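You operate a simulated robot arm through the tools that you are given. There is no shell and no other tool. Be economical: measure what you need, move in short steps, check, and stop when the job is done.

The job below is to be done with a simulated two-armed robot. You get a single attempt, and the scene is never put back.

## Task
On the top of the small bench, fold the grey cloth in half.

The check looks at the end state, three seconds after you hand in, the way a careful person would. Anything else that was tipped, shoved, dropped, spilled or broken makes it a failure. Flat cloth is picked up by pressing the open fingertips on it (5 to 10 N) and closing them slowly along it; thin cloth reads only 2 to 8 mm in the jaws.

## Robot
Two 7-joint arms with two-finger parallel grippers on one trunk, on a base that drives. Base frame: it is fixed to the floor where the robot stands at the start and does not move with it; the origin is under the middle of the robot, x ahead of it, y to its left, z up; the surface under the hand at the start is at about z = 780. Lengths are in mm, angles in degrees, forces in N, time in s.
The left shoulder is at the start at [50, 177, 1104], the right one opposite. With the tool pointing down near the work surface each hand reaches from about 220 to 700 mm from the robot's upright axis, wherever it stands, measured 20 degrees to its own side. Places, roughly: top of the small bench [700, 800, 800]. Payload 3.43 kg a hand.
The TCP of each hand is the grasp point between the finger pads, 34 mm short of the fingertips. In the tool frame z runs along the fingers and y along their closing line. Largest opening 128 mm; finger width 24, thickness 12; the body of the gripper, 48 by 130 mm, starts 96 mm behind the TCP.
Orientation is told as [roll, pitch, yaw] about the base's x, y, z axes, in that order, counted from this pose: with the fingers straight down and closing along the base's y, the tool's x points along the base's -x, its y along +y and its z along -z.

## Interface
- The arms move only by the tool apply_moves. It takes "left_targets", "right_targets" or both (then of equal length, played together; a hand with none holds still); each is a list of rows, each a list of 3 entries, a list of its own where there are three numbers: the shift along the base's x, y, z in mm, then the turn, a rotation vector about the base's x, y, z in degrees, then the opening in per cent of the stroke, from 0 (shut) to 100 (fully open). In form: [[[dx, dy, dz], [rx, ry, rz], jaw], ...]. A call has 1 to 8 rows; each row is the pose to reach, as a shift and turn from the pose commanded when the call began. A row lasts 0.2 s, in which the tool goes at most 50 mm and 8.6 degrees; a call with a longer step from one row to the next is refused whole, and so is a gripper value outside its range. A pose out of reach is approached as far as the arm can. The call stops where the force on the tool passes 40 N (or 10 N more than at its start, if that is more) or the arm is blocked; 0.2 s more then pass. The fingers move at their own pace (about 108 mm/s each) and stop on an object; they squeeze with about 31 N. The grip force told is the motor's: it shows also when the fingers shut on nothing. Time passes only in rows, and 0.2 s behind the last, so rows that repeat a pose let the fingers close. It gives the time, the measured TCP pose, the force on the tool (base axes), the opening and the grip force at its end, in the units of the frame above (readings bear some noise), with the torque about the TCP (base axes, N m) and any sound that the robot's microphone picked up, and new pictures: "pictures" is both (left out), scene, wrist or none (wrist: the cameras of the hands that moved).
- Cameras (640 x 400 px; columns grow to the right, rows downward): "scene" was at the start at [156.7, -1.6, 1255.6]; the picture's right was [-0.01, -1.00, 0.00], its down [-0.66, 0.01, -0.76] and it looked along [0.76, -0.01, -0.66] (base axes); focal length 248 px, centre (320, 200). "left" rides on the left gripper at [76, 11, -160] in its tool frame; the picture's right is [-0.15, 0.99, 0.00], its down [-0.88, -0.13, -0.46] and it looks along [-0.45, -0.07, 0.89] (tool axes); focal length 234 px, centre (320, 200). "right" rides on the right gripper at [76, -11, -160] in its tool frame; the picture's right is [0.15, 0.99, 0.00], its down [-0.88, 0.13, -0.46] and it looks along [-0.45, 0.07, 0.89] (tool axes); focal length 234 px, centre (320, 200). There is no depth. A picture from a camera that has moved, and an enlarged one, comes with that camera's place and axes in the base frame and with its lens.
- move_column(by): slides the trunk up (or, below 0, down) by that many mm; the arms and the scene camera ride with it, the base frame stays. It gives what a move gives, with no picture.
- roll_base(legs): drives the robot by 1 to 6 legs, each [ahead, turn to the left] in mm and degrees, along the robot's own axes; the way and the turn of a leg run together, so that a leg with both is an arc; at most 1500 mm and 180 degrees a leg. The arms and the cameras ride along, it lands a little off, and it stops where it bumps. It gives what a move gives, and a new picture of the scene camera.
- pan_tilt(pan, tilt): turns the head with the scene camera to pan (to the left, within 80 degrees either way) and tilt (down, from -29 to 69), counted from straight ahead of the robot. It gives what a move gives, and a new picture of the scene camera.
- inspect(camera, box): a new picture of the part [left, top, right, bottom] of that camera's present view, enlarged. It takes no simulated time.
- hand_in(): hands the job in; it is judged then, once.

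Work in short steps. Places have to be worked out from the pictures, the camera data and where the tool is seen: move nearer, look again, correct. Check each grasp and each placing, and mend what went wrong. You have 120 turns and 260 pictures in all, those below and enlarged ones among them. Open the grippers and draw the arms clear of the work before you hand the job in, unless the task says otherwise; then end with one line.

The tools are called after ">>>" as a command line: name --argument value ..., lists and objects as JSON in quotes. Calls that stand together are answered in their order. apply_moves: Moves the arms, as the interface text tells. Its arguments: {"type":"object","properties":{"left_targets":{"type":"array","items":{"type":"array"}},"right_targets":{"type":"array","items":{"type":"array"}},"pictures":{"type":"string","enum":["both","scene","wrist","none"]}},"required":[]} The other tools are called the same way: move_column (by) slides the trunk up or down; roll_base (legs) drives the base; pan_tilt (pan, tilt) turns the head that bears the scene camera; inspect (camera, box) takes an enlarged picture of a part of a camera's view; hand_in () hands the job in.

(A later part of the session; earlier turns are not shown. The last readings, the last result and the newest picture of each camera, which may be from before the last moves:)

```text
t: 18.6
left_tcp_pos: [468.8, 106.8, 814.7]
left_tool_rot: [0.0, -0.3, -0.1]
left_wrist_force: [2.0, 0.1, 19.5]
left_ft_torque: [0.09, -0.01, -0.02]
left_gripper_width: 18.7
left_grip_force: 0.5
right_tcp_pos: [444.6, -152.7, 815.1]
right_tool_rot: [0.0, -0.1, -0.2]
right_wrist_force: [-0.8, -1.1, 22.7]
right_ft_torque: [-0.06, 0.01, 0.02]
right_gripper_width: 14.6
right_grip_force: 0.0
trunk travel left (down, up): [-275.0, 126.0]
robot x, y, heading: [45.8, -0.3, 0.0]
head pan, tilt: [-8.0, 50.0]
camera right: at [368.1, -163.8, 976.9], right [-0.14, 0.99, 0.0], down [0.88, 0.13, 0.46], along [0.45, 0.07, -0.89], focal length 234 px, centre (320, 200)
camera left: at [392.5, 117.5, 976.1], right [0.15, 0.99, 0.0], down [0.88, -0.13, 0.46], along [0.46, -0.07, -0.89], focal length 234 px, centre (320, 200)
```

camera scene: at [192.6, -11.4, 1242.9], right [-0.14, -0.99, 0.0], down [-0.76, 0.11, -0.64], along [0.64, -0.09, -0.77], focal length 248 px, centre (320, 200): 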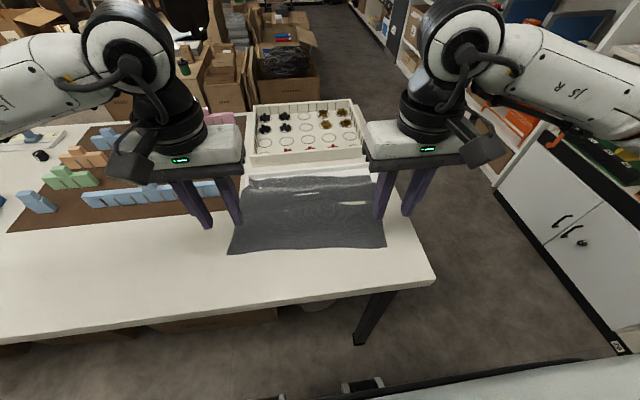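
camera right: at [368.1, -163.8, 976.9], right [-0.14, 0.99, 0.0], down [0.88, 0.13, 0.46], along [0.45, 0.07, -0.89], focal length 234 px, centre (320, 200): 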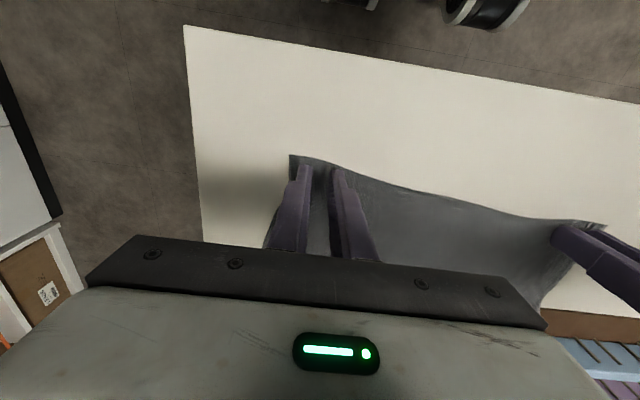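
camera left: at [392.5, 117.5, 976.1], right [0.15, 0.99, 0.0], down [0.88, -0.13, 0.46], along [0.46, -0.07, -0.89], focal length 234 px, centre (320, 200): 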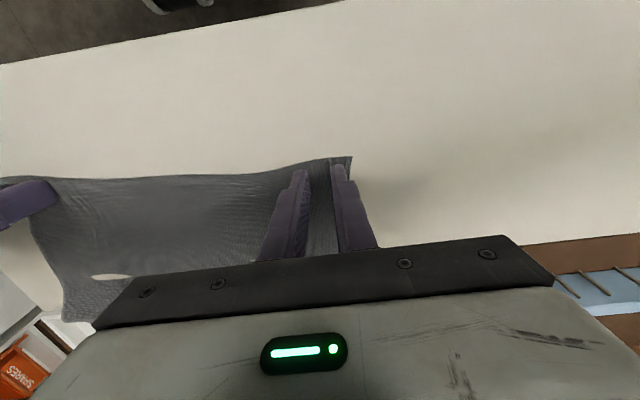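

Left opening already lags (18.7 vs 14.6), suggesting bunching. I'll ease up ~1 mm to relieve force and finish closing.

>>> apply_moves --left_targets '[[[0, 0, 0.7], [0, 0, 0], 12], [[0, 0, 0.7], [0, 0, 0], 10], [[0, 0, 0.7], [0, 0, 0], 8], [[0, 0, 0.7], [0, 0, 0], 6], [[0, 0, 0.7], [0, 0, 0], 4], [[0, 0, 0.7], [0, 0, 0], 2], [[0, 0, 0.7], [0, 0, 0], 0], [[0, 0, 0.7], [0, 0, 0], 0]]' --right_targets '[[[0, 0, 0.8], [0, 0, 0], 10], [[0, 0, 0.8], [0, 0, 0], 9], [[0, 0, 0.8], [0, 0, 0], 7], [[0, 0, 0.8], [0, 0, 0], 5], [[0, 0, 0.8], [0, 0, 0], 3], [[0, 0, 0.8], [0, 0, 0], 1], [[0, 0, 0.8], [0, 0, 0], 0], [[0, 0, 0.8], [0, 0, 0], 0]]' --pictures "wrist"

```text
t: 20.4
left_tcp_pos: [469.6, 106.2, 815.1]
left_tool_rot: [0.1, -0.2, -0.2]
left_wrist_force: [-0.2, 0.0, 6.1]
left_ft_torque: [0.01, 0.01, -0.02]
left_gripper_width: 0.2
left_grip_force: 31.1
right_tcp_pos: [445.2, -152.2, 815.4]
right_tool_rot: [0.0, -0.1, -0.1]
right_wrist_force: [-1.7, 0.2, 17.3]
right_ft_torque: [-0.05, 0.03, 0.01]
right_gripper_width: 0.0
right_grip_force: 30.8
trunk travel left (down, up): [-275.0, 126.0]
robot x, y, heading: [40.7, 0.8, 0.0]
head pan, tilt: [-8.0, 50.0]
camera right: at [368.4, -163.4, 977.1], right [-0.14, 0.99, 0.0], down [0.88, 0.13, 0.46], along [0.45, 0.07, -0.89], focal length 234 px, centre (320, 200)
camera left: at [392.8, 117.9, 976.5], right [0.15, 0.99, 0.0], down [0.88, -0.13, 0.46], along [0.45, -0.07, -0.89], focal length 234 px, centre (320, 200)
```

right: 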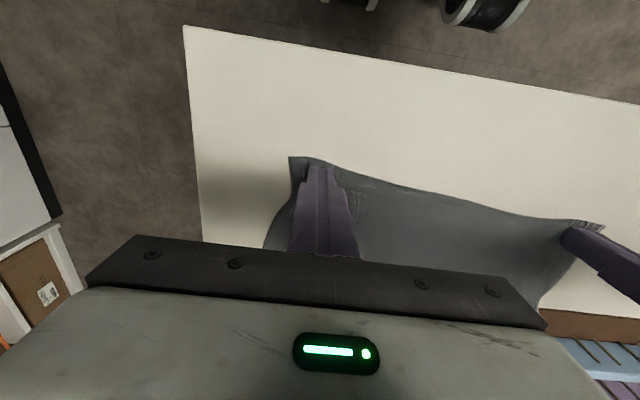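
left: 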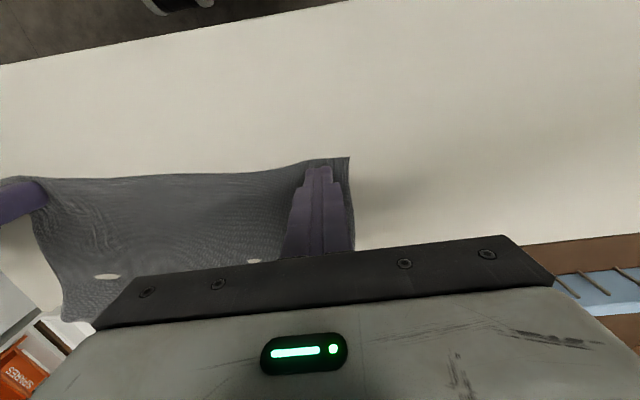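

Missed again: squeezing sideways doesn't buckle the cloth. Closing diagonally across each free corner should need much less bunching. I'll lift, open, and turn the hands 45°.

>>> apply_moves --left_targets '[[[0, 0, 10], [0, 0, 0], 0], [[0, 0, 30], [0, 0, 8], 10], [[5, 3, 50], [0, 0, 16], 30], [[10, 6, 50], [0, 0, 24], 30], [[12, 6, 50], [0, 0, 32], 30], [[14, 6, 50], [0, 0, 40], 30], [[14, 6, 50], [0, 0, 45], 30]]' --right_targets '[[[0, 0, 10], [0, 0, 0], 0], [[0, 0, 30], [0, 0, -8], 10], [[5, -3, 50], [0, 0, -16], 30], [[8, -6, 50], [0, 0, -24], 30], [[10, -6, 50], [0, 0, -32], 30], [[12, -6, 50], [0, 0, -40], 30], [[12, -6, 50], [0, 0, -45], 30]]' --pictures "both"

```text
t: 22.0
left_tcp_pos: [483.3, 112.2, 864.5]
left_tool_rot: [0.1, 0.0, 45.0]
left_wrist_force: [-0.1, 0.3, 0.3]
left_ft_torque: [-0.02, 0.0, 0.01]
left_gripper_width: 38.3
left_grip_force: 0.0
right_tcp_pos: [457.1, -159.1, 864.5]
right_tool_rot: [-0.1, 0.0, -45.2]
right_wrist_force: [0.8, -0.1, -0.6]
right_ft_torque: [0.02, 0.03, 0.0]
right_gripper_width: 38.5
right_grip_force: 0.0
trunk travel left (down, up): [-275.0, 126.0]
robot x, y, heading: [48.4, 0.1, -0.0]
head pan, tilt: [-8.0, 50.0]
camera scene: at [193.1, -11.5, 1242.8], right [-0.14, -0.99, 0.0], down [-0.76, 0.11, -0.64], along [0.64, -0.09, -0.77], focal length 248 px, centre (320, 200)
camera right: at [395.5, -112.7, 1026.2], right [0.6, 0.8, 0.0], down [0.71, -0.53, 0.46], along [0.36, -0.27, -0.89], focal length 234 px, centre (320, 200)
camera left: at [421.9, 66.9, 1026.4], right [-0.6, 0.8, 0.0], down [0.71, 0.53, 0.46], along [0.37, 0.27, -0.89], focal length 234 px, centre (320, 200)
```

scene: 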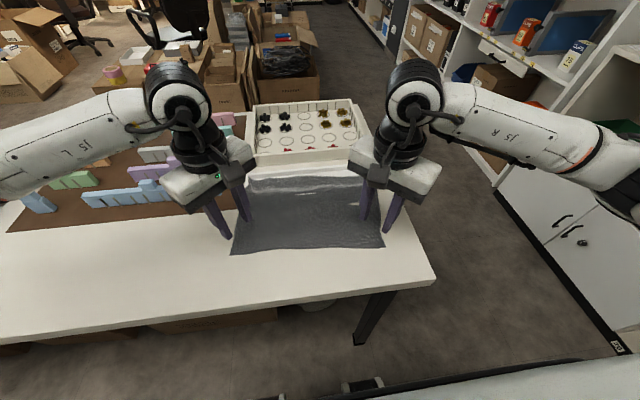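
right: 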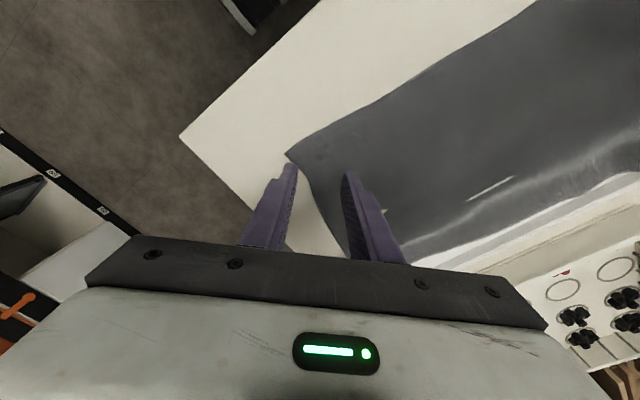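
left: 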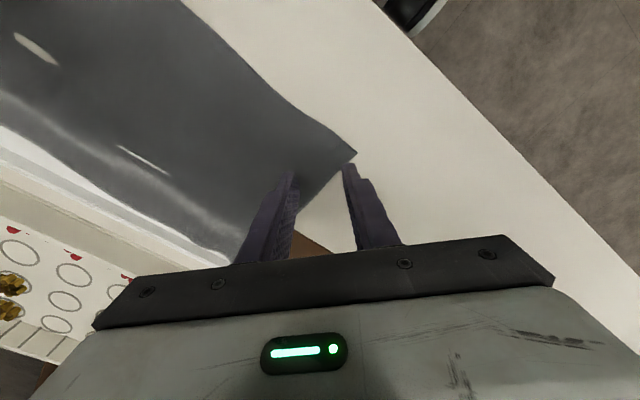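

Corners are at (457, 139) and (430, -183); fingers line up along the corner bisectors. A small inward shift, then down to just above contact.

>>> apply_moves --left_targets '[[[3, -3, -25], [0, 0, 45], 30], [[3, -3, -42], [0, 0, 45], 30], [[3, -3, -48], [0, 0, 45], 30], [[3, -3, -50], [0, 0, 45], 30]]' --right_targets '[[[4, 4, -25], [0, 0, -45], 30], [[4, 4, -42], [0, 0, -45], 30], [[4, 4, -48], [0, 0, -45], 30], [[4, 4, -50], [0, 0, -45], 30]]' --pictures "wrist"

```text
refused: row 1 steps farther than a row can; nothing moved
```

Turns are relative to the current pose, so they should be zero now.

>>> apply_moves --left_targets '[[[3, -3, -25], [0, 0, 0], 30], [[3, -3, -42], [0, 0, 0], 30], [[3, -3, -48], [0, 0, 0], 30], [[3, -3, -50], [0, 0, 0], 30]]' --right_targets '[[[4, 4, -25], [0, 0, 0], 30], [[4, 4, -42], [0, 0, 0], 30], [[4, 4, -48], [0, 0, 0], 30], [[4, 4, -50], [0, 0, 0], 30]]' --pictures "wrist"

```text
t: 23.0
left_tcp_pos: [485.8, 107.9, 814.9]
left_tool_rot: [-0.2, -0.2, 44.8]
left_wrist_force: [0.3, 1.2, 12.9]
left_ft_torque: [0.25, 0.16, -0.02]
left_gripper_width: 38.5
left_grip_force: 0.1
right_tcp_pos: [461.3, -155.4, 815.6]
right_tool_rot: [-0.1, 0.0, -45.1]
right_wrist_force: [0.3, 0.7, 0.1]
right_ft_torque: [-0.01, 0.02, 0.03]
right_gripper_width: 38.2
right_grip_force: 0.0
trunk travel left (down, up): [-275.0, 126.0]
robot x, y, heading: [44.7, -1.8, -0.0]
head pan, tilt: [-8.0, 50.0]
camera right: at [399.3, -109.5, 977.6], right [0.6, 0.8, 0.0], down [0.71, -0.53, 0.46], along [0.37, -0.27, -0.89], focal length 234 px, centre (320, 200)
camera left: at [422.9, 63.3, 976.3], right [-0.59, 0.8, 0.0], down [0.71, 0.53, 0.46], along [0.37, 0.27, -0.89], focal length 234 px, centre (320, 200)
```

right: 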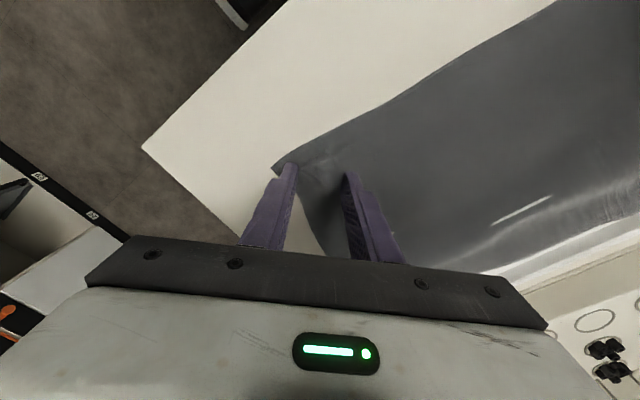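
left: 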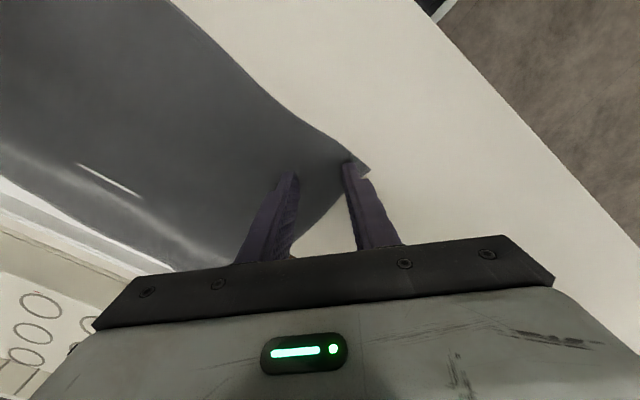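

Both fingers straddle well inside each corner. Right goes down 2 mm more, then both close slowly.

>>> apply_moves --left_targets '[[[0, 0, 0], [0, 0, 0], 30], [[0, 0, 0], [0, 0, 0], 27], [[0, 0, 0], [0, 0, 0], 24], [[0, 0, 0], [0, 0, 0], 21], [[0, 0, 0], [0, 0, 0], 18], [[0, 0, 0], [0, 0, 0], 15], [[0, 0, 0], [0, 0, 0], 12]]' --right_targets '[[[0, 0, -2], [0, 0, 0], 30], [[0, 0, -2], [0, 0, 0], 27], [[0, 0, -2], [0, 0, 0], 24], [[0, 0, -2], [0, 0, 0], 21], [[0, 0, -2], [0, 0, 0], 18], [[0, 0, -2], [0, 0, 0], 15], [[0, 0, -2], [0, 0, 0], 12]]' --pictures "wrist"

```text
t: 24.6
left_tcp_pos: [483.7, 109.3, 816.4]
left_tool_rot: [-0.3, -0.2, 44.8]
left_wrist_force: [-0.7, -1.9, 18.4]
left_ft_torque: [0.08, 0.12, 0.01]
left_gripper_width: 13.9
left_grip_force: 0.0
right_tcp_pos: [460.6, -154.3, 815.0]
right_tool_rot: [0.4, -0.1, -45.2]
right_wrist_force: [1.6, 2.8, 21.2]
right_ft_torque: [-0.05, 0.11, 0.01]
right_gripper_width: 13.3
right_grip_force: 0.0
trunk travel left (down, up): [-275.0, 126.0]
robot x, y, heading: [47.9, -0.3, 0.0]
head pan, tilt: [-8.0, 50.0]
camera right: at [398.2, -109.1, 976.9], right [0.6, 0.8, 0.0], down [0.71, -0.53, 0.46], along [0.37, -0.27, -0.89], focal length 234 px, centre (320, 200)
camera left: at [421.3, 63.4, 976.2], right [-0.59, 0.81, 0.0], down [0.71, 0.53, 0.46], along [0.37, 0.27, -0.89], focal length 234 px, centre (320, 200)
```

right: 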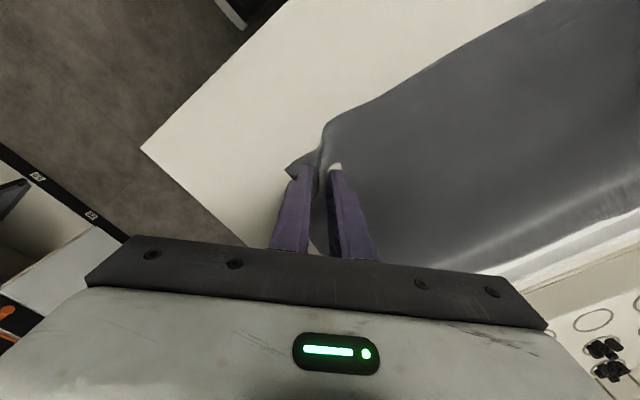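
left: 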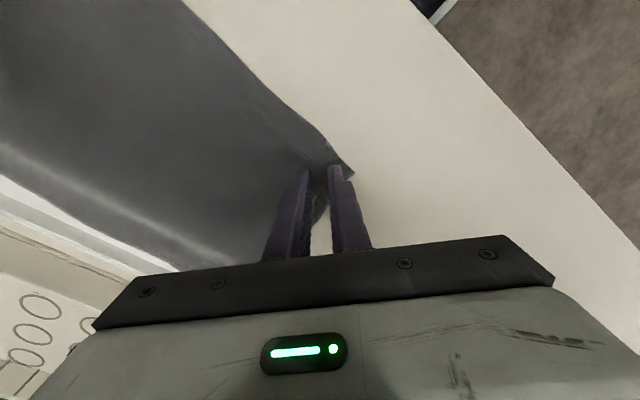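

A ridge is clearly buckling between the fingers on both corners. I'll finish closing with the same pressing.

>>> apply_moves --left_targets '[[[0, 0, 0], [0, 0, 0], 10], [[0, 0, 0], [0, 0, 0], 8], [[0, 0, 0.5], [0, 0, 0], 6], [[0, 0, 0.5], [0, 0, 0], 4], [[0, 0, 0.5], [0, 0, 0], 2], [[0, 0, 0.5], [0, 0, 0], 0], [[0, 0, 0.5], [0, 0, 0], 0]]' --right_targets '[[[0, 0, 0], [0, 0, 0], 10], [[0, 0, 0], [0, 0, 0], 8], [[0, 0, 0.5], [0, 0, 0], 6], [[0, 0, 0.5], [0, 0, 0], 4], [[0, 0, 0.5], [0, 0, 0], 2], [[0, 0, 0.5], [0, 0, 0], 0], [[0, 0, 0.5], [0, 0, 0], 0]]' --pictures "wrist"

```text
t: 26.2
left_tcp_pos: [484.3, 109.5, 815.2]
left_tool_rot: [-0.1, -0.2, 44.7]
left_wrist_force: [-1.4, -1.8, 22.3]
left_ft_torque: [-0.01, 0.09, -0.01]
left_gripper_width: 0.1
left_grip_force: 30.6
right_tcp_pos: [459.3, -155.0, 815.1]
right_tool_rot: [0.0, -0.2, -45.2]
right_wrist_force: [-0.4, -0.6, 19.1]
right_ft_torque: [-0.07, 0.11, -0.03]
right_gripper_width: 2.4
right_grip_force: 31.3
trunk travel left (down, up): [-275.0, 126.0]
robot x, y, heading: [45.5, 3.2, -0.1]
head pan, tilt: [-8.0, 50.0]
camera right: at [397.3, -109.7, 976.9], right [0.6, 0.8, 0.0], down [0.71, -0.53, 0.46], along [0.37, -0.27, -0.89], focal length 234 px, centre (320, 200)
camera left: at [421.3, 63.7, 976.2], right [-0.59, 0.81, 0.0], down [0.71, 0.53, 0.46], along [0.37, 0.27, -0.89], focal length 234 px, centre (320, 200)
```

right: 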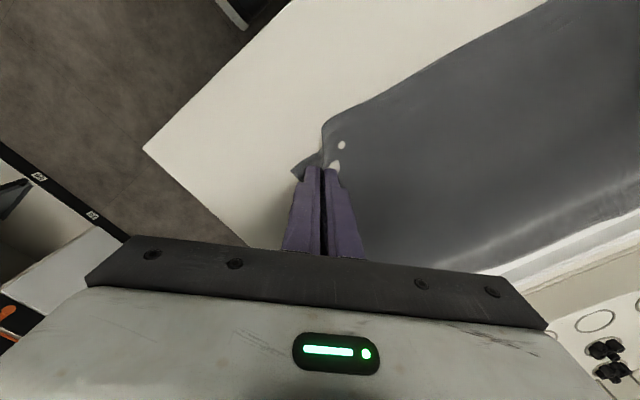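
left: 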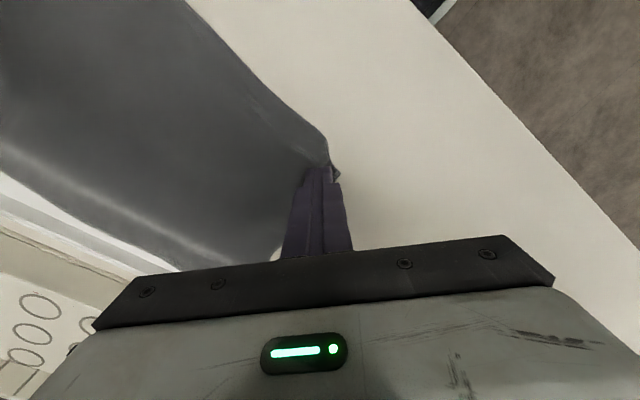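

Right reads 2.4 mm, a grip; left reads 0.1, a miss. I'll hold the right still and raise and reopen the left to see its corner.

>>> apply_moves --left_targets '[[[0, 0, 15], [0, 0, 0], 0], [[0, 0, 40], [0, 0, 0], 30], [[0, 0, 40], [0, 0, 0], 30]]' --pictures "both"

```text
t: 27.0
left_tcp_pos: [485.0, 110.4, 856.6]
left_tool_rot: [0.0, -0.1, 44.8]
left_wrist_force: [0.0, -0.2, 0.4]
left_ft_torque: [-0.05, 0.01, -0.01]
left_gripper_width: 38.5
left_grip_force: 0.1
right_tcp_pos: [460.0, -155.4, 815.2]
right_tool_rot: [0.1, -0.1, -45.2]
right_wrist_force: [-4.2, -3.0, 26.6]
right_ft_torque: [-0.16, 0.27, 0.03]
right_gripper_width: 2.4
right_grip_force: 30.7
trunk travel left (down, up): [-275.0, 126.0]
robot x, y, heading: [40.7, -1.9, 0.1]
head pan, tilt: [-8.0, 50.0]
camera scene: at [191.0, -11.1, 1243.1], right [-0.14, -0.99, 0.0], down [-0.76, 0.11, -0.64], along [0.64, -0.09, -0.76], focal length 248 px, centre (320, 200)
camera left: at [422.7, 63.5, 1017.5], right [-0.59, 0.81, 0.0], down [0.72, 0.53, 0.46], along [0.37, 0.27, -0.89], focal length 234 px, centre (320, 200)
```

scene: 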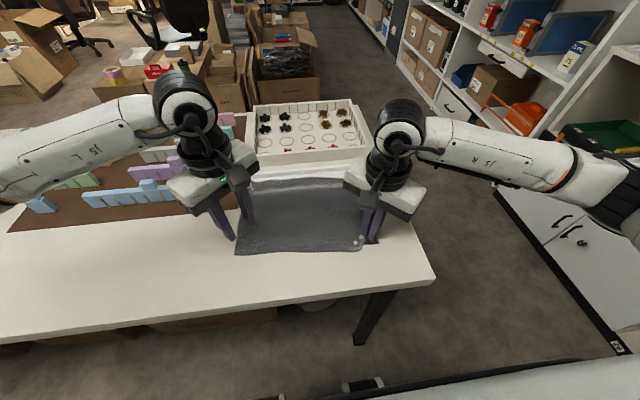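
left: 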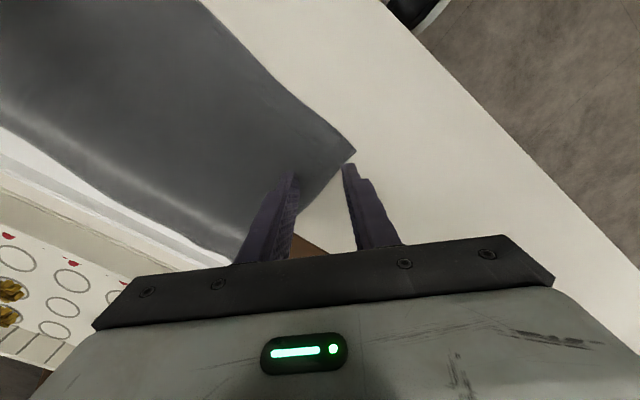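

Left corner is now at about (456, 132); my fingers were ~6 mm off its bisector. Re-centring to (485, 97) and pressing again.

>>> apply_moves --left_targets '[[[0, -13, -10], [0, 0, 0], 32], [[0, -13, -30], [0, 0, 0], 32], [[0, -13, -38], [0, 0, 0], 32], [[0, -13, -41], [0, 0, 0], 32], [[0, -13, -42.5], [0, 0, 0], 32]]' --pictures "wrist"

```text
t: 28.2
left_tcp_pos: [487.3, 94.6, 815.8]
left_tool_rot: [-0.4, -0.3, 44.8]
left_wrist_force: [3.6, -2.3, 14.1]
left_ft_torque: [0.22, 0.27, 0.01]
left_gripper_width: 38.1
left_grip_force: 0.1
right_tcp_pos: [459.7, -154.7, 814.7]
right_tool_rot: [0.2, -0.2, -45.2]
right_wrist_force: [-3.0, -1.8, 22.4]
right_ft_torque: [-0.12, 0.14, 0.02]
right_gripper_width: 2.3
right_grip_force: 31.2
trunk travel left (down, up): [-275.0, 126.0]
robot x, y, heading: [42.1, 2.7, 0.0]
head pan, tilt: [-8.0, 50.0]
camera left: at [423.6, 50.5, 976.3], right [-0.59, 0.81, -0.01], down [0.71, 0.53, 0.46], along [0.37, 0.27, -0.89], focal length 234 px, centre (320, 200)
```

left: 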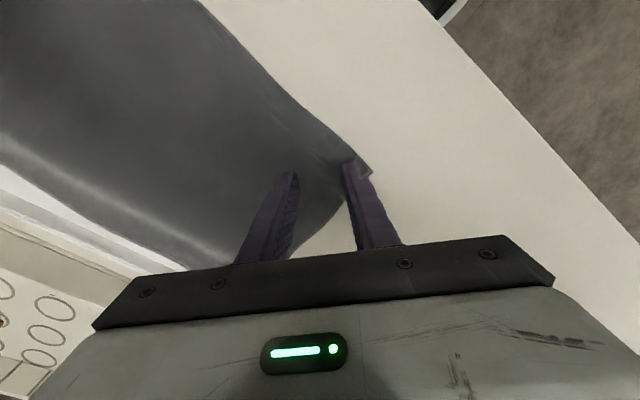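

Good contact (14 N). Close slowly on the left.

>>> apply_moves --left_targets '[[[0, 0, 0], [0, 0, 0], 27], [[0, 0, 0], [0, 0, 0], 24], [[0, 0, 0], [0, 0, 0], 20], [[0, 0, 0], [0, 0, 0], 16], [[0, 0, 0], [0, 0, 0], 12], [[0, 0, 0], [0, 0, 0], 7], [[0, 0, 0], [0, 0, 0], 2], [[0, 0, 0], [0, 0, 0], 0]]' --pictures "wrist"

```text
t: 30.0
left_tcp_pos: [486.1, 94.8, 815.4]
left_tool_rot: [-0.2, -0.2, 44.8]
left_wrist_force: [-3.2, 1.6, 30.2]
left_ft_torque: [0.1, 0.17, 0.01]
left_gripper_width: 0.1
left_grip_force: 30.9
right_tcp_pos: [459.4, -156.2, 814.5]
right_tool_rot: [0.2, -0.2, -45.2]
right_wrist_force: [3.1, 0.7, 13.7]
right_ft_torque: [-0.04, -0.04, 0.03]
right_gripper_width: 2.4
right_grip_force: 30.8
trunk travel left (down, up): [-275.0, 126.0]
robot x, y, heading: [45.3, 0.4, 0.1]
head pan, tilt: [-8.0, 50.0]
camera left: at [423.2, 50.3, 976.2], right [-0.59, 0.8, -0.01], down [0.71, 0.53, 0.46], along [0.37, 0.27, -0.89], focal length 234 px, centre (320, 200)
```

left: 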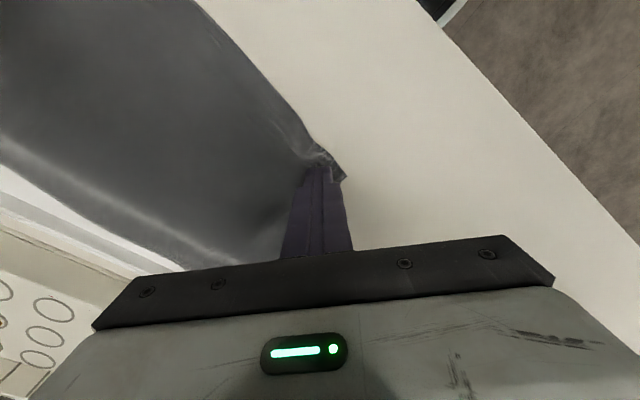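

Missed again, with force grown to 30 N. I'll retry with a wider start (about 60 mm, so a longer buckle) and a lighter press.

>>> apply_moves --left_targets '[[[0, 0, 15], [0, 0, 0], 0], [[0, 0, 40], [0, 0, 0], 45], [[5, -6, 40], [0, 0, 0], 48]]' --pictures "wrist"

```text
t: 30.8
left_tcp_pos: [491.7, 91.4, 854.1]
left_tool_rot: [-0.1, -0.1, 44.8]
left_wrist_force: [-1.2, -0.1, 0.8]
left_ft_torque: [0.01, 0.0, -0.01]
left_gripper_width: 61.2
left_grip_force: 0.0
right_tcp_pos: [459.6, -154.9, 815.7]
right_tool_rot: [0.1, -0.1, -45.2]
right_wrist_force: [-3.7, -0.8, 24.7]
right_ft_torque: [-0.13, 0.21, -0.01]
right_gripper_width: 2.4
right_grip_force: 31.2
trunk travel left (down, up): [-275.0, 126.0]
robot x, y, heading: [42.6, -0.0, 0.1]
head pan, tilt: [-8.0, 50.0]
camera left: at [428.5, 45.0, 1014.4], right [-0.59, 0.8, 0.0], down [0.72, 0.53, 0.46], along [0.37, 0.27, -0.89], focal length 234 px, centre (320, 200)
```

left: 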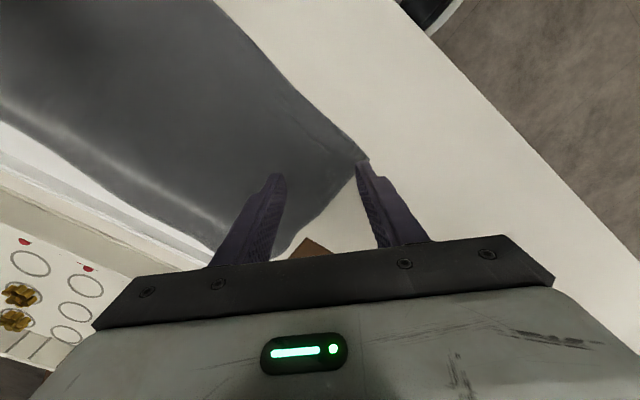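

>>> apply_moves --left_targets '[[[1, -3, -20], [0, 0, 0], 48], [[1, -3, -34], [0, 0, 0], 48], [[1, -3, -37], [0, 0, 0], 48], [[1, -3, -39], [0, 0, 0], 48], [[1, -3, -39.5], [0, 0, 0], 48]]' --pictures "none"

```text
t: 32.0
left_tcp_pos: [490.9, 87.9, 815.0]
left_tool_rot: [-0.3, -0.2, 44.8]
left_wrist_force: [-0.2, 1.3, 13.5]
left_ft_torque: [0.39, 0.47, -0.04]
left_gripper_width: 62.4
left_grip_force: 0.7
right_tcp_pos: [459.9, -155.0, 815.7]
right_tool_rot: [0.1, -0.1, -45.1]
right_wrist_force: [-2.2, -1.5, 21.6]
right_ft_torque: [-0.1, 0.19, 0.02]
right_gripper_width: 2.4
right_grip_force: 30.7
trunk travel left (down, up): [-275.0, 126.0]
robot x, y, heading: [45.7, 5.1, 0.2]
head pan, tilt: [-8.0, 50.0]
```

The torque shows the outer finger carries all the load. I'll tilt the left tool ~0.7° to load both fingertips.

>>> apply_moves --left_targets '[[[0, 0, 0], [0.5, 0.5, 0], 48], [[0, 0, 0], [0.5, 0.5, 0], 48]]' --pictures "none"

```text
t: 32.6
left_tcp_pos: [492.0, 87.5, 816.2]
left_tool_rot: [0.3, -0.2, 44.8]
left_wrist_force: [-1.5, -0.4, 20.0]
left_ft_torque: [-0.29, -0.26, 0.05]
left_gripper_width: 62.1
left_grip_force: 0.7
right_tcp_pos: [460.3, -156.2, 815.5]
right_tool_rot: [0.0, 0.0, -45.2]
right_wrist_force: [-0.1, -0.9, 18.1]
right_ft_torque: [-0.08, 0.09, 0.01]
right_gripper_width: 2.8
right_grip_force: 30.9
trunk travel left (down, up): [-275.0, 126.0]
robot x, y, heading: [45.2, -1.6, -0.1]
head pan, tilt: [-8.0, 50.0]
```

Balance is now slightly inner-heavy; I'll back off to 0.35 and close slowly with a slight ease-up.

>>> apply_moves --left_targets '[[[0, 0, 0.5], [-0.15, -0.15, 0], 45], [[0, 0, 0.5], [-0.15, -0.15, 0], 41], [[0, 0, 0.5], [-0.15, -0.15, 0], 37], [[0, 0, 0.5], [-0.15, -0.15, 0], 33], [[0, 0, 0.5], [-0.15, -0.15, 0], 29], [[0, 0, 0.5], [-0.15, -0.15, 0], 25], [[0, 0, 0.5], [-0.15, -0.15, 0], 21], [[0, 0, 0.5], [-0.15, -0.15, 0], 17]]' --pictures "wrist"

```text
t: 34.4
left_tcp_pos: [490.0, 87.1, 815.1]
left_tool_rot: [0.3, -0.2, 44.7]
left_wrist_force: [-1.5, -1.1, 24.0]
left_ft_torque: [0.01, 0.18, 0.01]
left_gripper_width: 21.9
left_grip_force: 0.2
right_tcp_pos: [460.2, -154.3, 815.1]
right_tool_rot: [0.2, -0.1, -45.2]
right_wrist_force: [1.4, 1.7, 14.8]
right_ft_torque: [0.0, 0.01, -0.06]
right_gripper_width: 2.6
right_grip_force: 30.8
trunk travel left (down, up): [-275.0, 126.0]
robot x, y, heading: [40.7, 2.3, -0.0]
head pan, tilt: [-8.0, 50.0]
camera left: at [429.3, 40.6, 976.2], right [-0.59, 0.8, 0.0], down [0.72, 0.53, 0.46], along [0.37, 0.27, -0.89], focal length 234 px, centre (320, 200)
```

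left: 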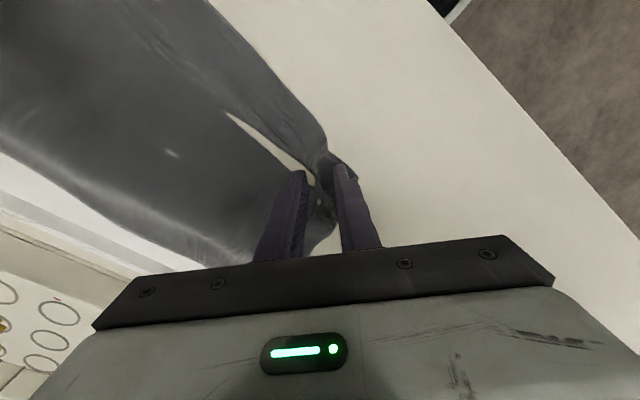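

A clear ridge now stands between the left fingers. Finish closing.

>>> apply_moves --left_targets '[[[0, 0, 0], [0, 0, 0], 14], [[0, 0, 0], [0, 0, 0], 11], [[0, 0, 0], [0, 0, 0], 8], [[0, 0, 0], [0, 0, 0], 5], [[0, 0, 0], [0, 0, 0], 2], [[0, 0, 0], [0, 0, 0], 0], [[0, 0, 0], [0, 0, 0], 0]]' --pictures "wrist"

```text
t: 36.0
left_tcp_pos: [490.8, 86.4, 815.4]
left_tool_rot: [0.1, -0.1, 44.8]
left_wrist_force: [-2.5, -5.1, 23.9]
left_ft_torque: [-0.17, 0.19, 0.1]
left_gripper_width: 2.4
left_grip_force: 30.7
right_tcp_pos: [459.6, -154.3, 815.2]
right_tool_rot: [0.2, 0.0, -45.2]
right_wrist_force: [1.5, 5.7, 13.8]
right_ft_torque: [0.15, 0.01, 0.05]
right_gripper_width: 2.5
right_grip_force: 31.1
trunk travel left (down, up): [-275.0, 126.0]
robot x, y, heading: [46.3, -3.3, -0.2]
head pan, tilt: [-8.0, 50.0]
camera left: at [429.2, 40.4, 976.3], right [-0.59, 0.81, 0.0], down [0.72, 0.53, 0.46], along [0.37, 0.27, -0.89], focal length 234 px, centre (320, 200)
```

left: 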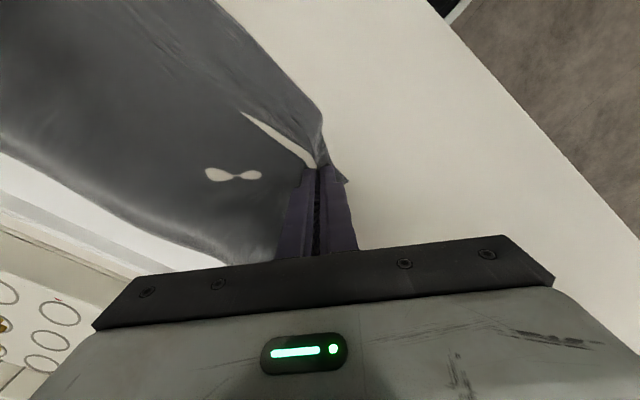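

Both read ~2.4 mm: both corners gripped. Lift 50 mm together and check.

>>> apply_moves --left_targets '[[[0, 2, 10], [0, 0, 0], 0], [[0, 6, 30], [0, 0, 0], 0], [[0, 10, 50], [0, 0, 0], 0]]' --right_targets '[[[0, -2, 10], [0, 0, 0], 0], [[0, -6, 30], [0, 0, 0], 0], [[0, -10, 50], [0, 0, 0], 0]]' --pictures "both"

>>> inspect --camera "scene" --box '[180, 130, 440, 290]'

```text
t: 36.8
left_tcp_pos: [492.0, 94.3, 865.5]
left_tool_rot: [0.1, 0.2, 44.7]
left_wrist_force: [-2.0, -21.4, -0.2]
left_ft_torque: [-0.7, 0.04, 0.27]
left_gripper_width: 2.7
left_grip_force: 31.0
right_tcp_pos: [461.5, -160.2, 865.4]
right_tool_rot: [0.4, 0.2, -45.2]
right_wrist_force: [2.0, 21.8, 0.9]
right_ft_torque: [0.78, -0.01, -0.1]
right_gripper_width: 2.5
right_grip_force: 31.3
trunk travel left (down, up): [-275.0, 126.0]
robot x, y, heading: [43.0, 4.0, 0.0]
head pan, tilt: [-8.0, 50.0]
camera scene: at [192.9, -11.5, 1242.7], right [-0.14, -0.99, 0.0], down [-0.76, 0.11, -0.64], along [0.64, -0.09, -0.77], focal length 248 px, centre (320, 200)
camera right: at [400.1, -116.7, 1026.6], right [0.6, 0.8, 0.01], down [0.71, -0.54, 0.45], along [0.37, -0.26, -0.89], focal length 234 px, centre (320, 200)
camera left: at [430.3, 49.1, 1026.5], right [-0.59, 0.81, 0.0], down [0.72, 0.53, 0.45], along [0.36, 0.27, -0.89], focal length 234 px, centre (320, 200)
```

scene: 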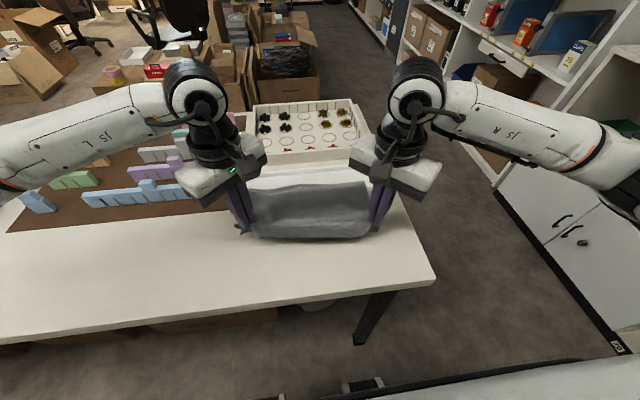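
right: 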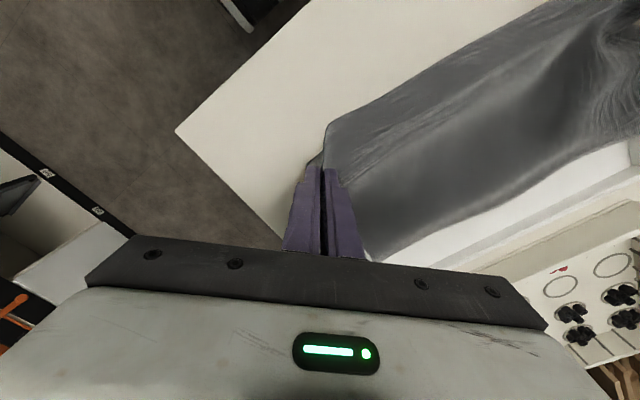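
left: 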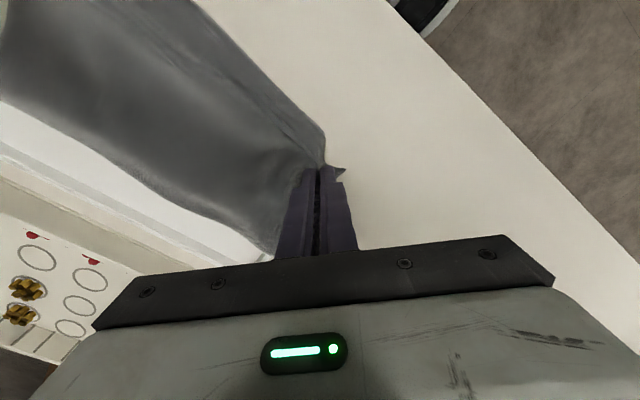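

```text
2.46 times, centred on (310, 210) of scene
camera zoom: at [192.9, -11.5, 1242.7], right [-0.14, -0.99, 0.0], down [-0.76, 0.11, -0.64], along [0.64, -0.09, -0.77], focal length 610 px, centre (345, 175)
```

zoom: 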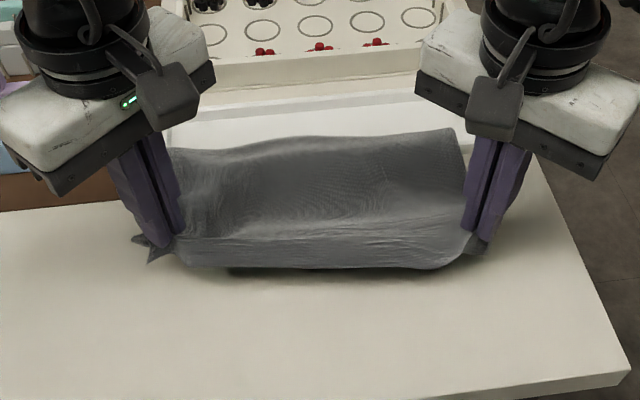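

Both corners held, near edge taut. New plan that keeps the tail flat: lift the cloth entirely so it hangs, set its free edge down near me, lay the lower half away from me, then bring the top half back toward me over it. Lifting straight up, squaring the hands in x.

>>> apply_moves --left_targets '[[[-5, -2, 25], [0, 0, 0], 0], [[-10, -3, 55], [0, 0, 0], 0], [[-15, -3, 85], [0, 0, 0], 0], [[-20, -3, 115], [0, 0, 0], 0], [[-22, -3, 145], [0, 0, 0], 0], [[-22, -3, 175], [0, 0, 0], 0], [[-22, -3, 175], [0, 0, 0], 0]]' --right_targets '[[[0, 2, 25], [0, 0, 0], 0], [[2, 3, 55], [0, 0, 0], 0], [[4, 3, 85], [0, 0, 0], 0], [[6, 3, 115], [0, 0, 0], 0], [[8, 3, 145], [0, 0, 0], 0], [[9, 3, 175], [0, 0, 0], 0], [[9, 3, 175], [0, 0, 0], 0]]' --pictures "both"

```text
t: 38.4
left_tcp_pos: [469.5, 93.0, 1037.7]
left_tool_rot: [0.2, 0.1, 44.8]
left_wrist_force: [0.5, -16.1, -0.3]
left_ft_torque: [-0.51, -0.04, 0.26]
left_gripper_width: 2.5
left_grip_force: 30.9
right_tcp_pos: [471.2, -159.7, 1037.7]
right_tool_rot: [0.1, 0.0, -45.1]
right_wrist_force: [-1.6, 15.1, 0.1]
right_ft_torque: [0.57, 0.07, 0.07]
right_gripper_width: 2.3
right_grip_force: 30.7
trunk travel left (down, up): [-275.0, 126.0]
robot x, y, heading: [41.9, -3.9, -0.2]
head pan, tilt: [-8.0, 50.0]
camera scene: at [193.2, -11.5, 1242.7], right [-0.14, -0.99, 0.0], down [-0.76, 0.11, -0.64], along [0.64, -0.09, -0.77], focal length 248 px, centre (320, 200)
camera right: at [409.8, -114.3, 1199.3], right [0.6, 0.8, 0.0], down [0.71, -0.53, 0.45], along [0.37, -0.27, -0.89], focal length 234 px, centre (320, 200)
camera left: at [408.4, 46.6, 1199.3], right [-0.59, 0.8, 0.0], down [0.72, 0.53, 0.45], along [0.36, 0.27, -0.89], focal length 234 px, centre (320, 200)
```

scene: 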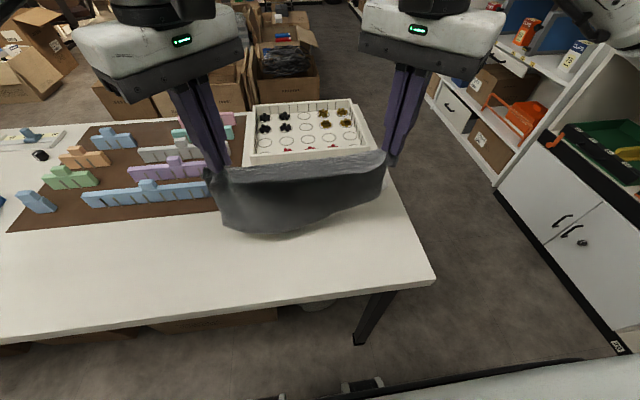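
right: 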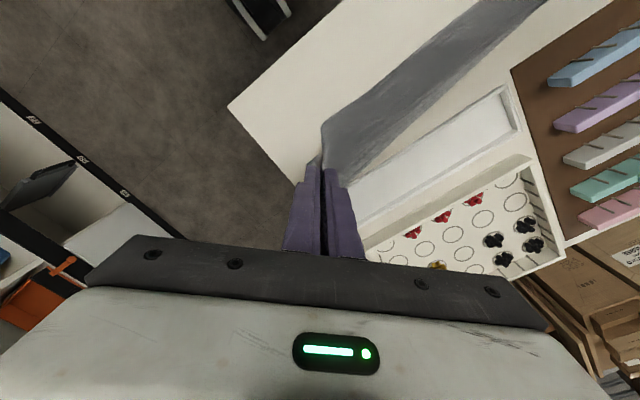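
left: 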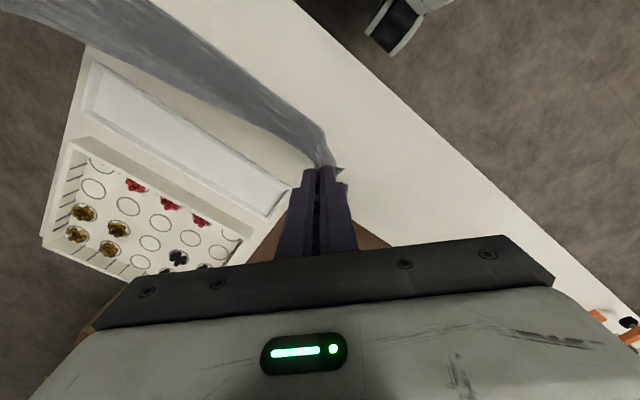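

The tray is uncovered and in place, and the cloth hangs between the hands. Checking the hang closely.

>>> inspect --camera "scene" --box '[180, 130, 420, 280]'

```text
2.67 times, centred on (300, 205) of scene
camera zoom: at [193.2, -11.5, 1242.7], right [-0.14, -0.99, 0.0], down [-0.76, 0.11, -0.64], along [0.64, -0.09, -0.77], focal length 660 px, centre (373, 187)
```

zoom: 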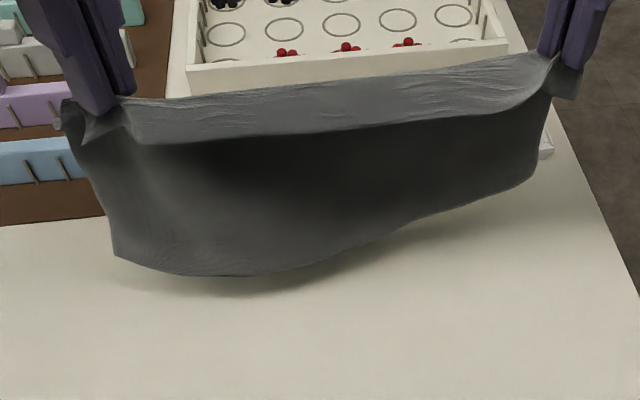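

There's a ~35 mm tail overhanging toward me, as planned; the bottom hem is still swaying. Move back 35 mm slowly and let it settle.

>>> apply_moves --left_targets '[[[-10, -1, 0], [0, 0, 0], 0], [[-20, -1, 0], [0, 0, 0], 0], [[-30, -1, 0], [0, 0, 0], 0], [[-35, -1, 0], [0, 0, 0], 0], [[-35, -1, 0], [0, 0, 0], 0], [[-35, -1, 0], [0, 0, 0], 0], [[-35, -1, 0], [0, 0, 0], 0]]' --right_targets '[[[-10, 1, 0], [0, 0, 0], 0], [[-20, 1, 0], [0, 0, 0], 0], [[-30, 1, 0], [0, 0, 0], 0], [[-35, 1, 0], [0, 0, 0], 0], [[-35, 1, 0], [0, 0, 0], 0], [[-35, 1, 0], [0, 0, 0], 0], [[-35, 1, 0], [0, 0, 0], 0]]' --pictures "none"

>>> inspect --camera "scene" --box '[180, 130, 420, 280]'

```text
t: 40.0
left_tcp_pos: [437.2, 92.1, 1038.0]
left_tool_rot: [0.3, 0.1, 44.8]
left_wrist_force: [0.9, -14.4, 0.9]
left_ft_torque: [-0.5, 0.0, 0.22]
left_gripper_width: 2.5
left_grip_force: 31.3
right_tcp_pos: [435.2, -159.4, 1038.7]
right_tool_rot: [0.3, 0.1, -45.2]
right_wrist_force: [-1.2, 14.6, -0.6]
right_ft_torque: [0.55, 0.04, 0.05]
right_gripper_width: 2.6
right_grip_force: 30.9
trunk travel left (down, up): [-275.0, 126.0]
robot x, y, heading: [45.4, 0.7, -0.2]
head pan, tilt: [-8.0, 50.0]
```

```text
2.67 times, centred on (300, 205) of scene
camera zoom: at [193.1, -11.5, 1242.8], right [-0.14, -0.99, 0.0], down [-0.76, 0.11, -0.64], along [0.64, -0.09, -0.77], focal length 660 px, centre (373, 187)
```

zoom: 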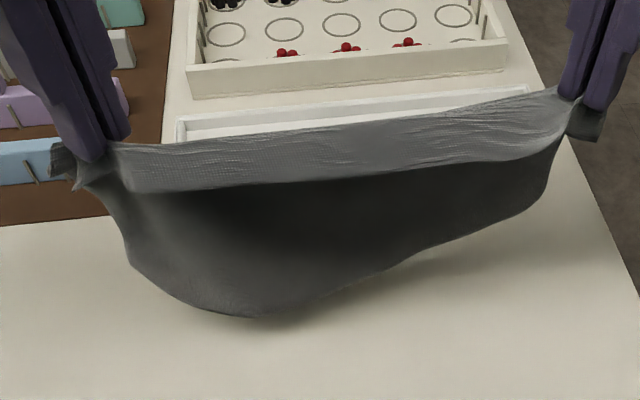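

It has settled; the hem is a bit uneven but will straighten when dragged. Lowering so the hem touches down, then moving away slowly.

>>> apply_moves --left_targets '[[[-5, 0, -20], [0, 0, 0], 0], [[-10, 0, -40], [0, 0, 0], 0], [[-5, 0, -55], [0, 0, 0], 0], [[5, 0, -65], [0, 0, 0], 0], [[15, 0, -70], [0, 0, 0], 0], [[25, 0, -75], [0, 0, 0], 0]]' --right_targets '[[[-5, 0, -20], [0, 0, 0], 0], [[-10, 0, -40], [0, 0, 0], 0], [[-5, 0, -55], [0, 0, 0], 0], [[5, 0, -65], [0, 0, 0], 0], [[15, 0, -70], [0, 0, 0], 0], [[25, 0, -75], [0, 0, 0], 0]]' --pictures "wrist"

>>> inspect --camera "scene" --box '[180, 130, 420, 280]'

```text
t: 41.4
left_tcp_pos: [460.9, 92.2, 963.8]
left_tool_rot: [0.4, 0.0, 44.8]
left_wrist_force: [1.0, -13.3, -0.5]
left_ft_torque: [-0.5, -0.05, 0.22]
left_gripper_width: 2.5
left_grip_force: 31.4
right_tcp_pos: [462.2, -157.8, 963.7]
right_tool_rot: [0.1, 0.0, -45.2]
right_wrist_force: [-1.7, 13.3, -0.4]
right_ft_torque: [0.51, 0.05, 0.06]
right_gripper_width: 2.5
right_grip_force: 31.2
trunk travel left (down, up): [-275.0, 126.0]
robot x, y, heading: [46.1, 1.2, 0.1]
head pan, tilt: [-8.0, 50.0]
camera right: at [400.8, -113.0, 1125.9], right [0.6, 0.8, 0.0], down [0.71, -0.53, 0.45], along [0.37, -0.27, -0.89], focal length 234 px, centre (320, 200)
camera left: at [400.1, 46.2, 1124.5], right [-0.59, 0.81, 0.01], down [0.72, 0.53, 0.45], along [0.36, 0.27, -0.89], focal length 234 px, centre (320, 200)
```

right: 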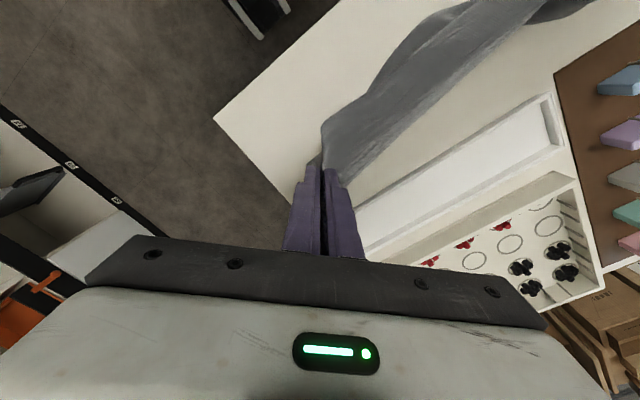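
left: 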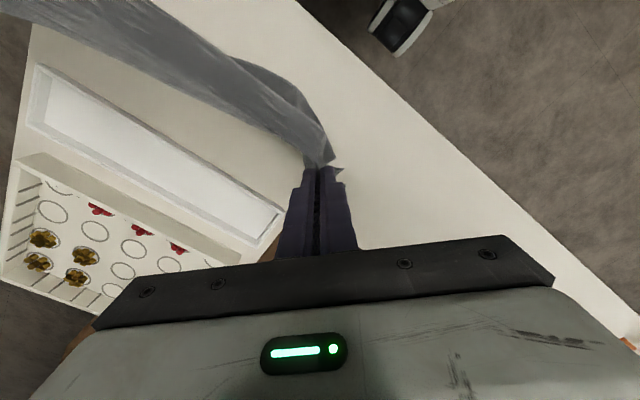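

```text
2.67 times, centred on (300, 205) of scene
camera zoom: at [193.3, -11.4, 1242.7], right [-0.14, -0.99, 0.0], down [-0.76, 0.11, -0.64], along [0.64, -0.09, -0.77], focal length 660 px, centre (373, 187)
```

zoom: 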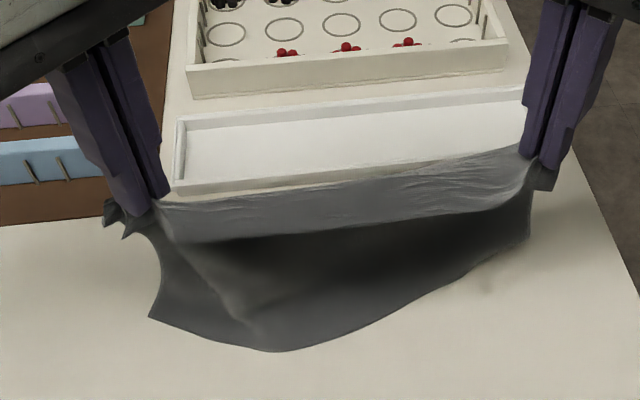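

The left and middle hem is down at x ≈ 430–470 while the right corner hangs further away (≈ 500). I'll bring the right hand back 45 mm and lower it so its corner lands nearer.

>>> apply_moves --left_targets '[[[0, 0, 0], [0, 0, 0], 0], [[0, 0, 0], [0, 0, 0], 0], [[0, 0, -5], [0, 0, 0], 0], [[0, 0, -10], [0, 0, 0], 0], [[0, 0, -15], [0, 0, 0], 0]]' --right_targets '[[[-20, 0, 5], [0, 0, 0], 0], [[-45, 0, 0], [0, 0, 0], 0], [[-55, 0, -10], [0, 0, 0], 0], [[-55, 0, -25], [0, 0, 0], 0], [[-55, 0, -30], [0, 0, 0], 0]]' --pictures "none"

>>> inspect --camera "scene" --box '[180, 130, 420, 280]'

```text
t: 42.6
left_tcp_pos: [461.2, 89.2, 948.4]
left_tool_rot: [0.2, 0.3, 44.7]
left_wrist_force: [-4.7, -21.2, -0.8]
left_ft_torque: [-0.68, 0.12, 0.25]
left_gripper_width: 2.2
left_grip_force: 30.8
right_tcp_pos: [406.2, -160.4, 932.4]
right_tool_rot: [0.4, 0.1, -45.1]
right_wrist_force: [4.6, 22.4, 2.4]
right_ft_torque: [0.83, -0.15, -0.2]
right_gripper_width: 2.5
right_grip_force: 30.6
trunk travel left (down, up): [-275.0, 126.0]
robot x, y, heading: [44.0, -3.3, -0.1]
head pan, tilt: [-8.0, 50.0]
```

```text
2.67 times, centred on (300, 205) of scene
camera zoom: at [193.1, -11.5, 1242.8], right [-0.14, -0.99, 0.0], down [-0.76, 0.11, -0.64], along [0.64, -0.09, -0.77], focal length 660 px, centre (373, 187)
```

zoom: 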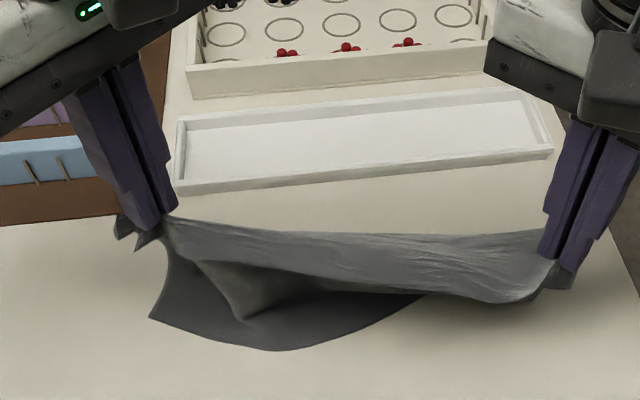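

The hem hangs with corners swept ~65 mm away and a belly toward me. I'll lift again, go back to x ≈ 405, and re-lay with a long low drag away from me so the cloth pulls out flat and square, then fold it back.

>>> apply_moves --left_targets '[[[-10, -1, 25], [0, 0, 0], 0], [[-25, -1, 50], [0, 0, 0], 0], [[-40, -1, 70], [0, 0, 0], 0], [[-55, -1, 80], [0, 0, 0], 0], [[-60, -1, 80], [0, 0, 0], 0], [[-60, -1, 80], [0, 0, 0], 0], [[-60, -1, 80], [0, 0, 0], 0]]' --right_targets '[[[0, 1, 25], [0, 0, 0], 0], [[0, 1, 55], [0, 0, 0], 0], [[0, 1, 85], [0, 0, 0], 0], [[-5, 1, 96], [0, 0, 0], 0], [[-5, 1, 96], [0, 0, 0], 0], [[-5, 1, 96], [0, 0, 0], 0], [[-5, 1, 96], [0, 0, 0], 0]]' --pictures "scene"

```text
t: 44.2
left_tcp_pos: [401.8, 91.7, 1029.9]
left_tool_rot: [0.4, 0.0, 44.7]
left_wrist_force: [2.0, -11.5, 0.5]
left_ft_torque: [-0.43, -0.01, 0.17]
left_gripper_width: 2.4
left_grip_force: 31.4
right_tcp_pos: [401.4, -158.7, 1030.5]
right_tool_rot: [0.2, 0.1, -45.2]
right_wrist_force: [-0.6, 13.7, 0.5]
right_ft_torque: [0.45, 0.05, 0.07]
right_gripper_width: 2.4
right_grip_force: 31.3
trunk travel left (down, up): [-275.0, 126.0]
robot x, y, heading: [45.4, 1.3, 0.2]
head pan, tilt: [-8.0, 50.0]
camera scene: at [193.1, -11.5, 1242.8], right [-0.14, -0.99, 0.0], down [-0.76, 0.11, -0.64], along [0.64, -0.09, -0.77], focal length 248 px, centre (320, 200)
```

scene: 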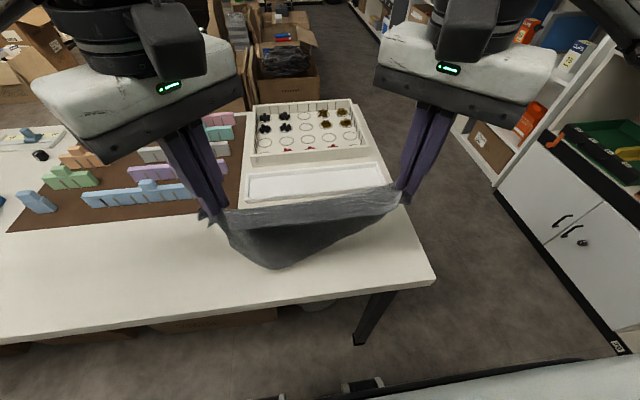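

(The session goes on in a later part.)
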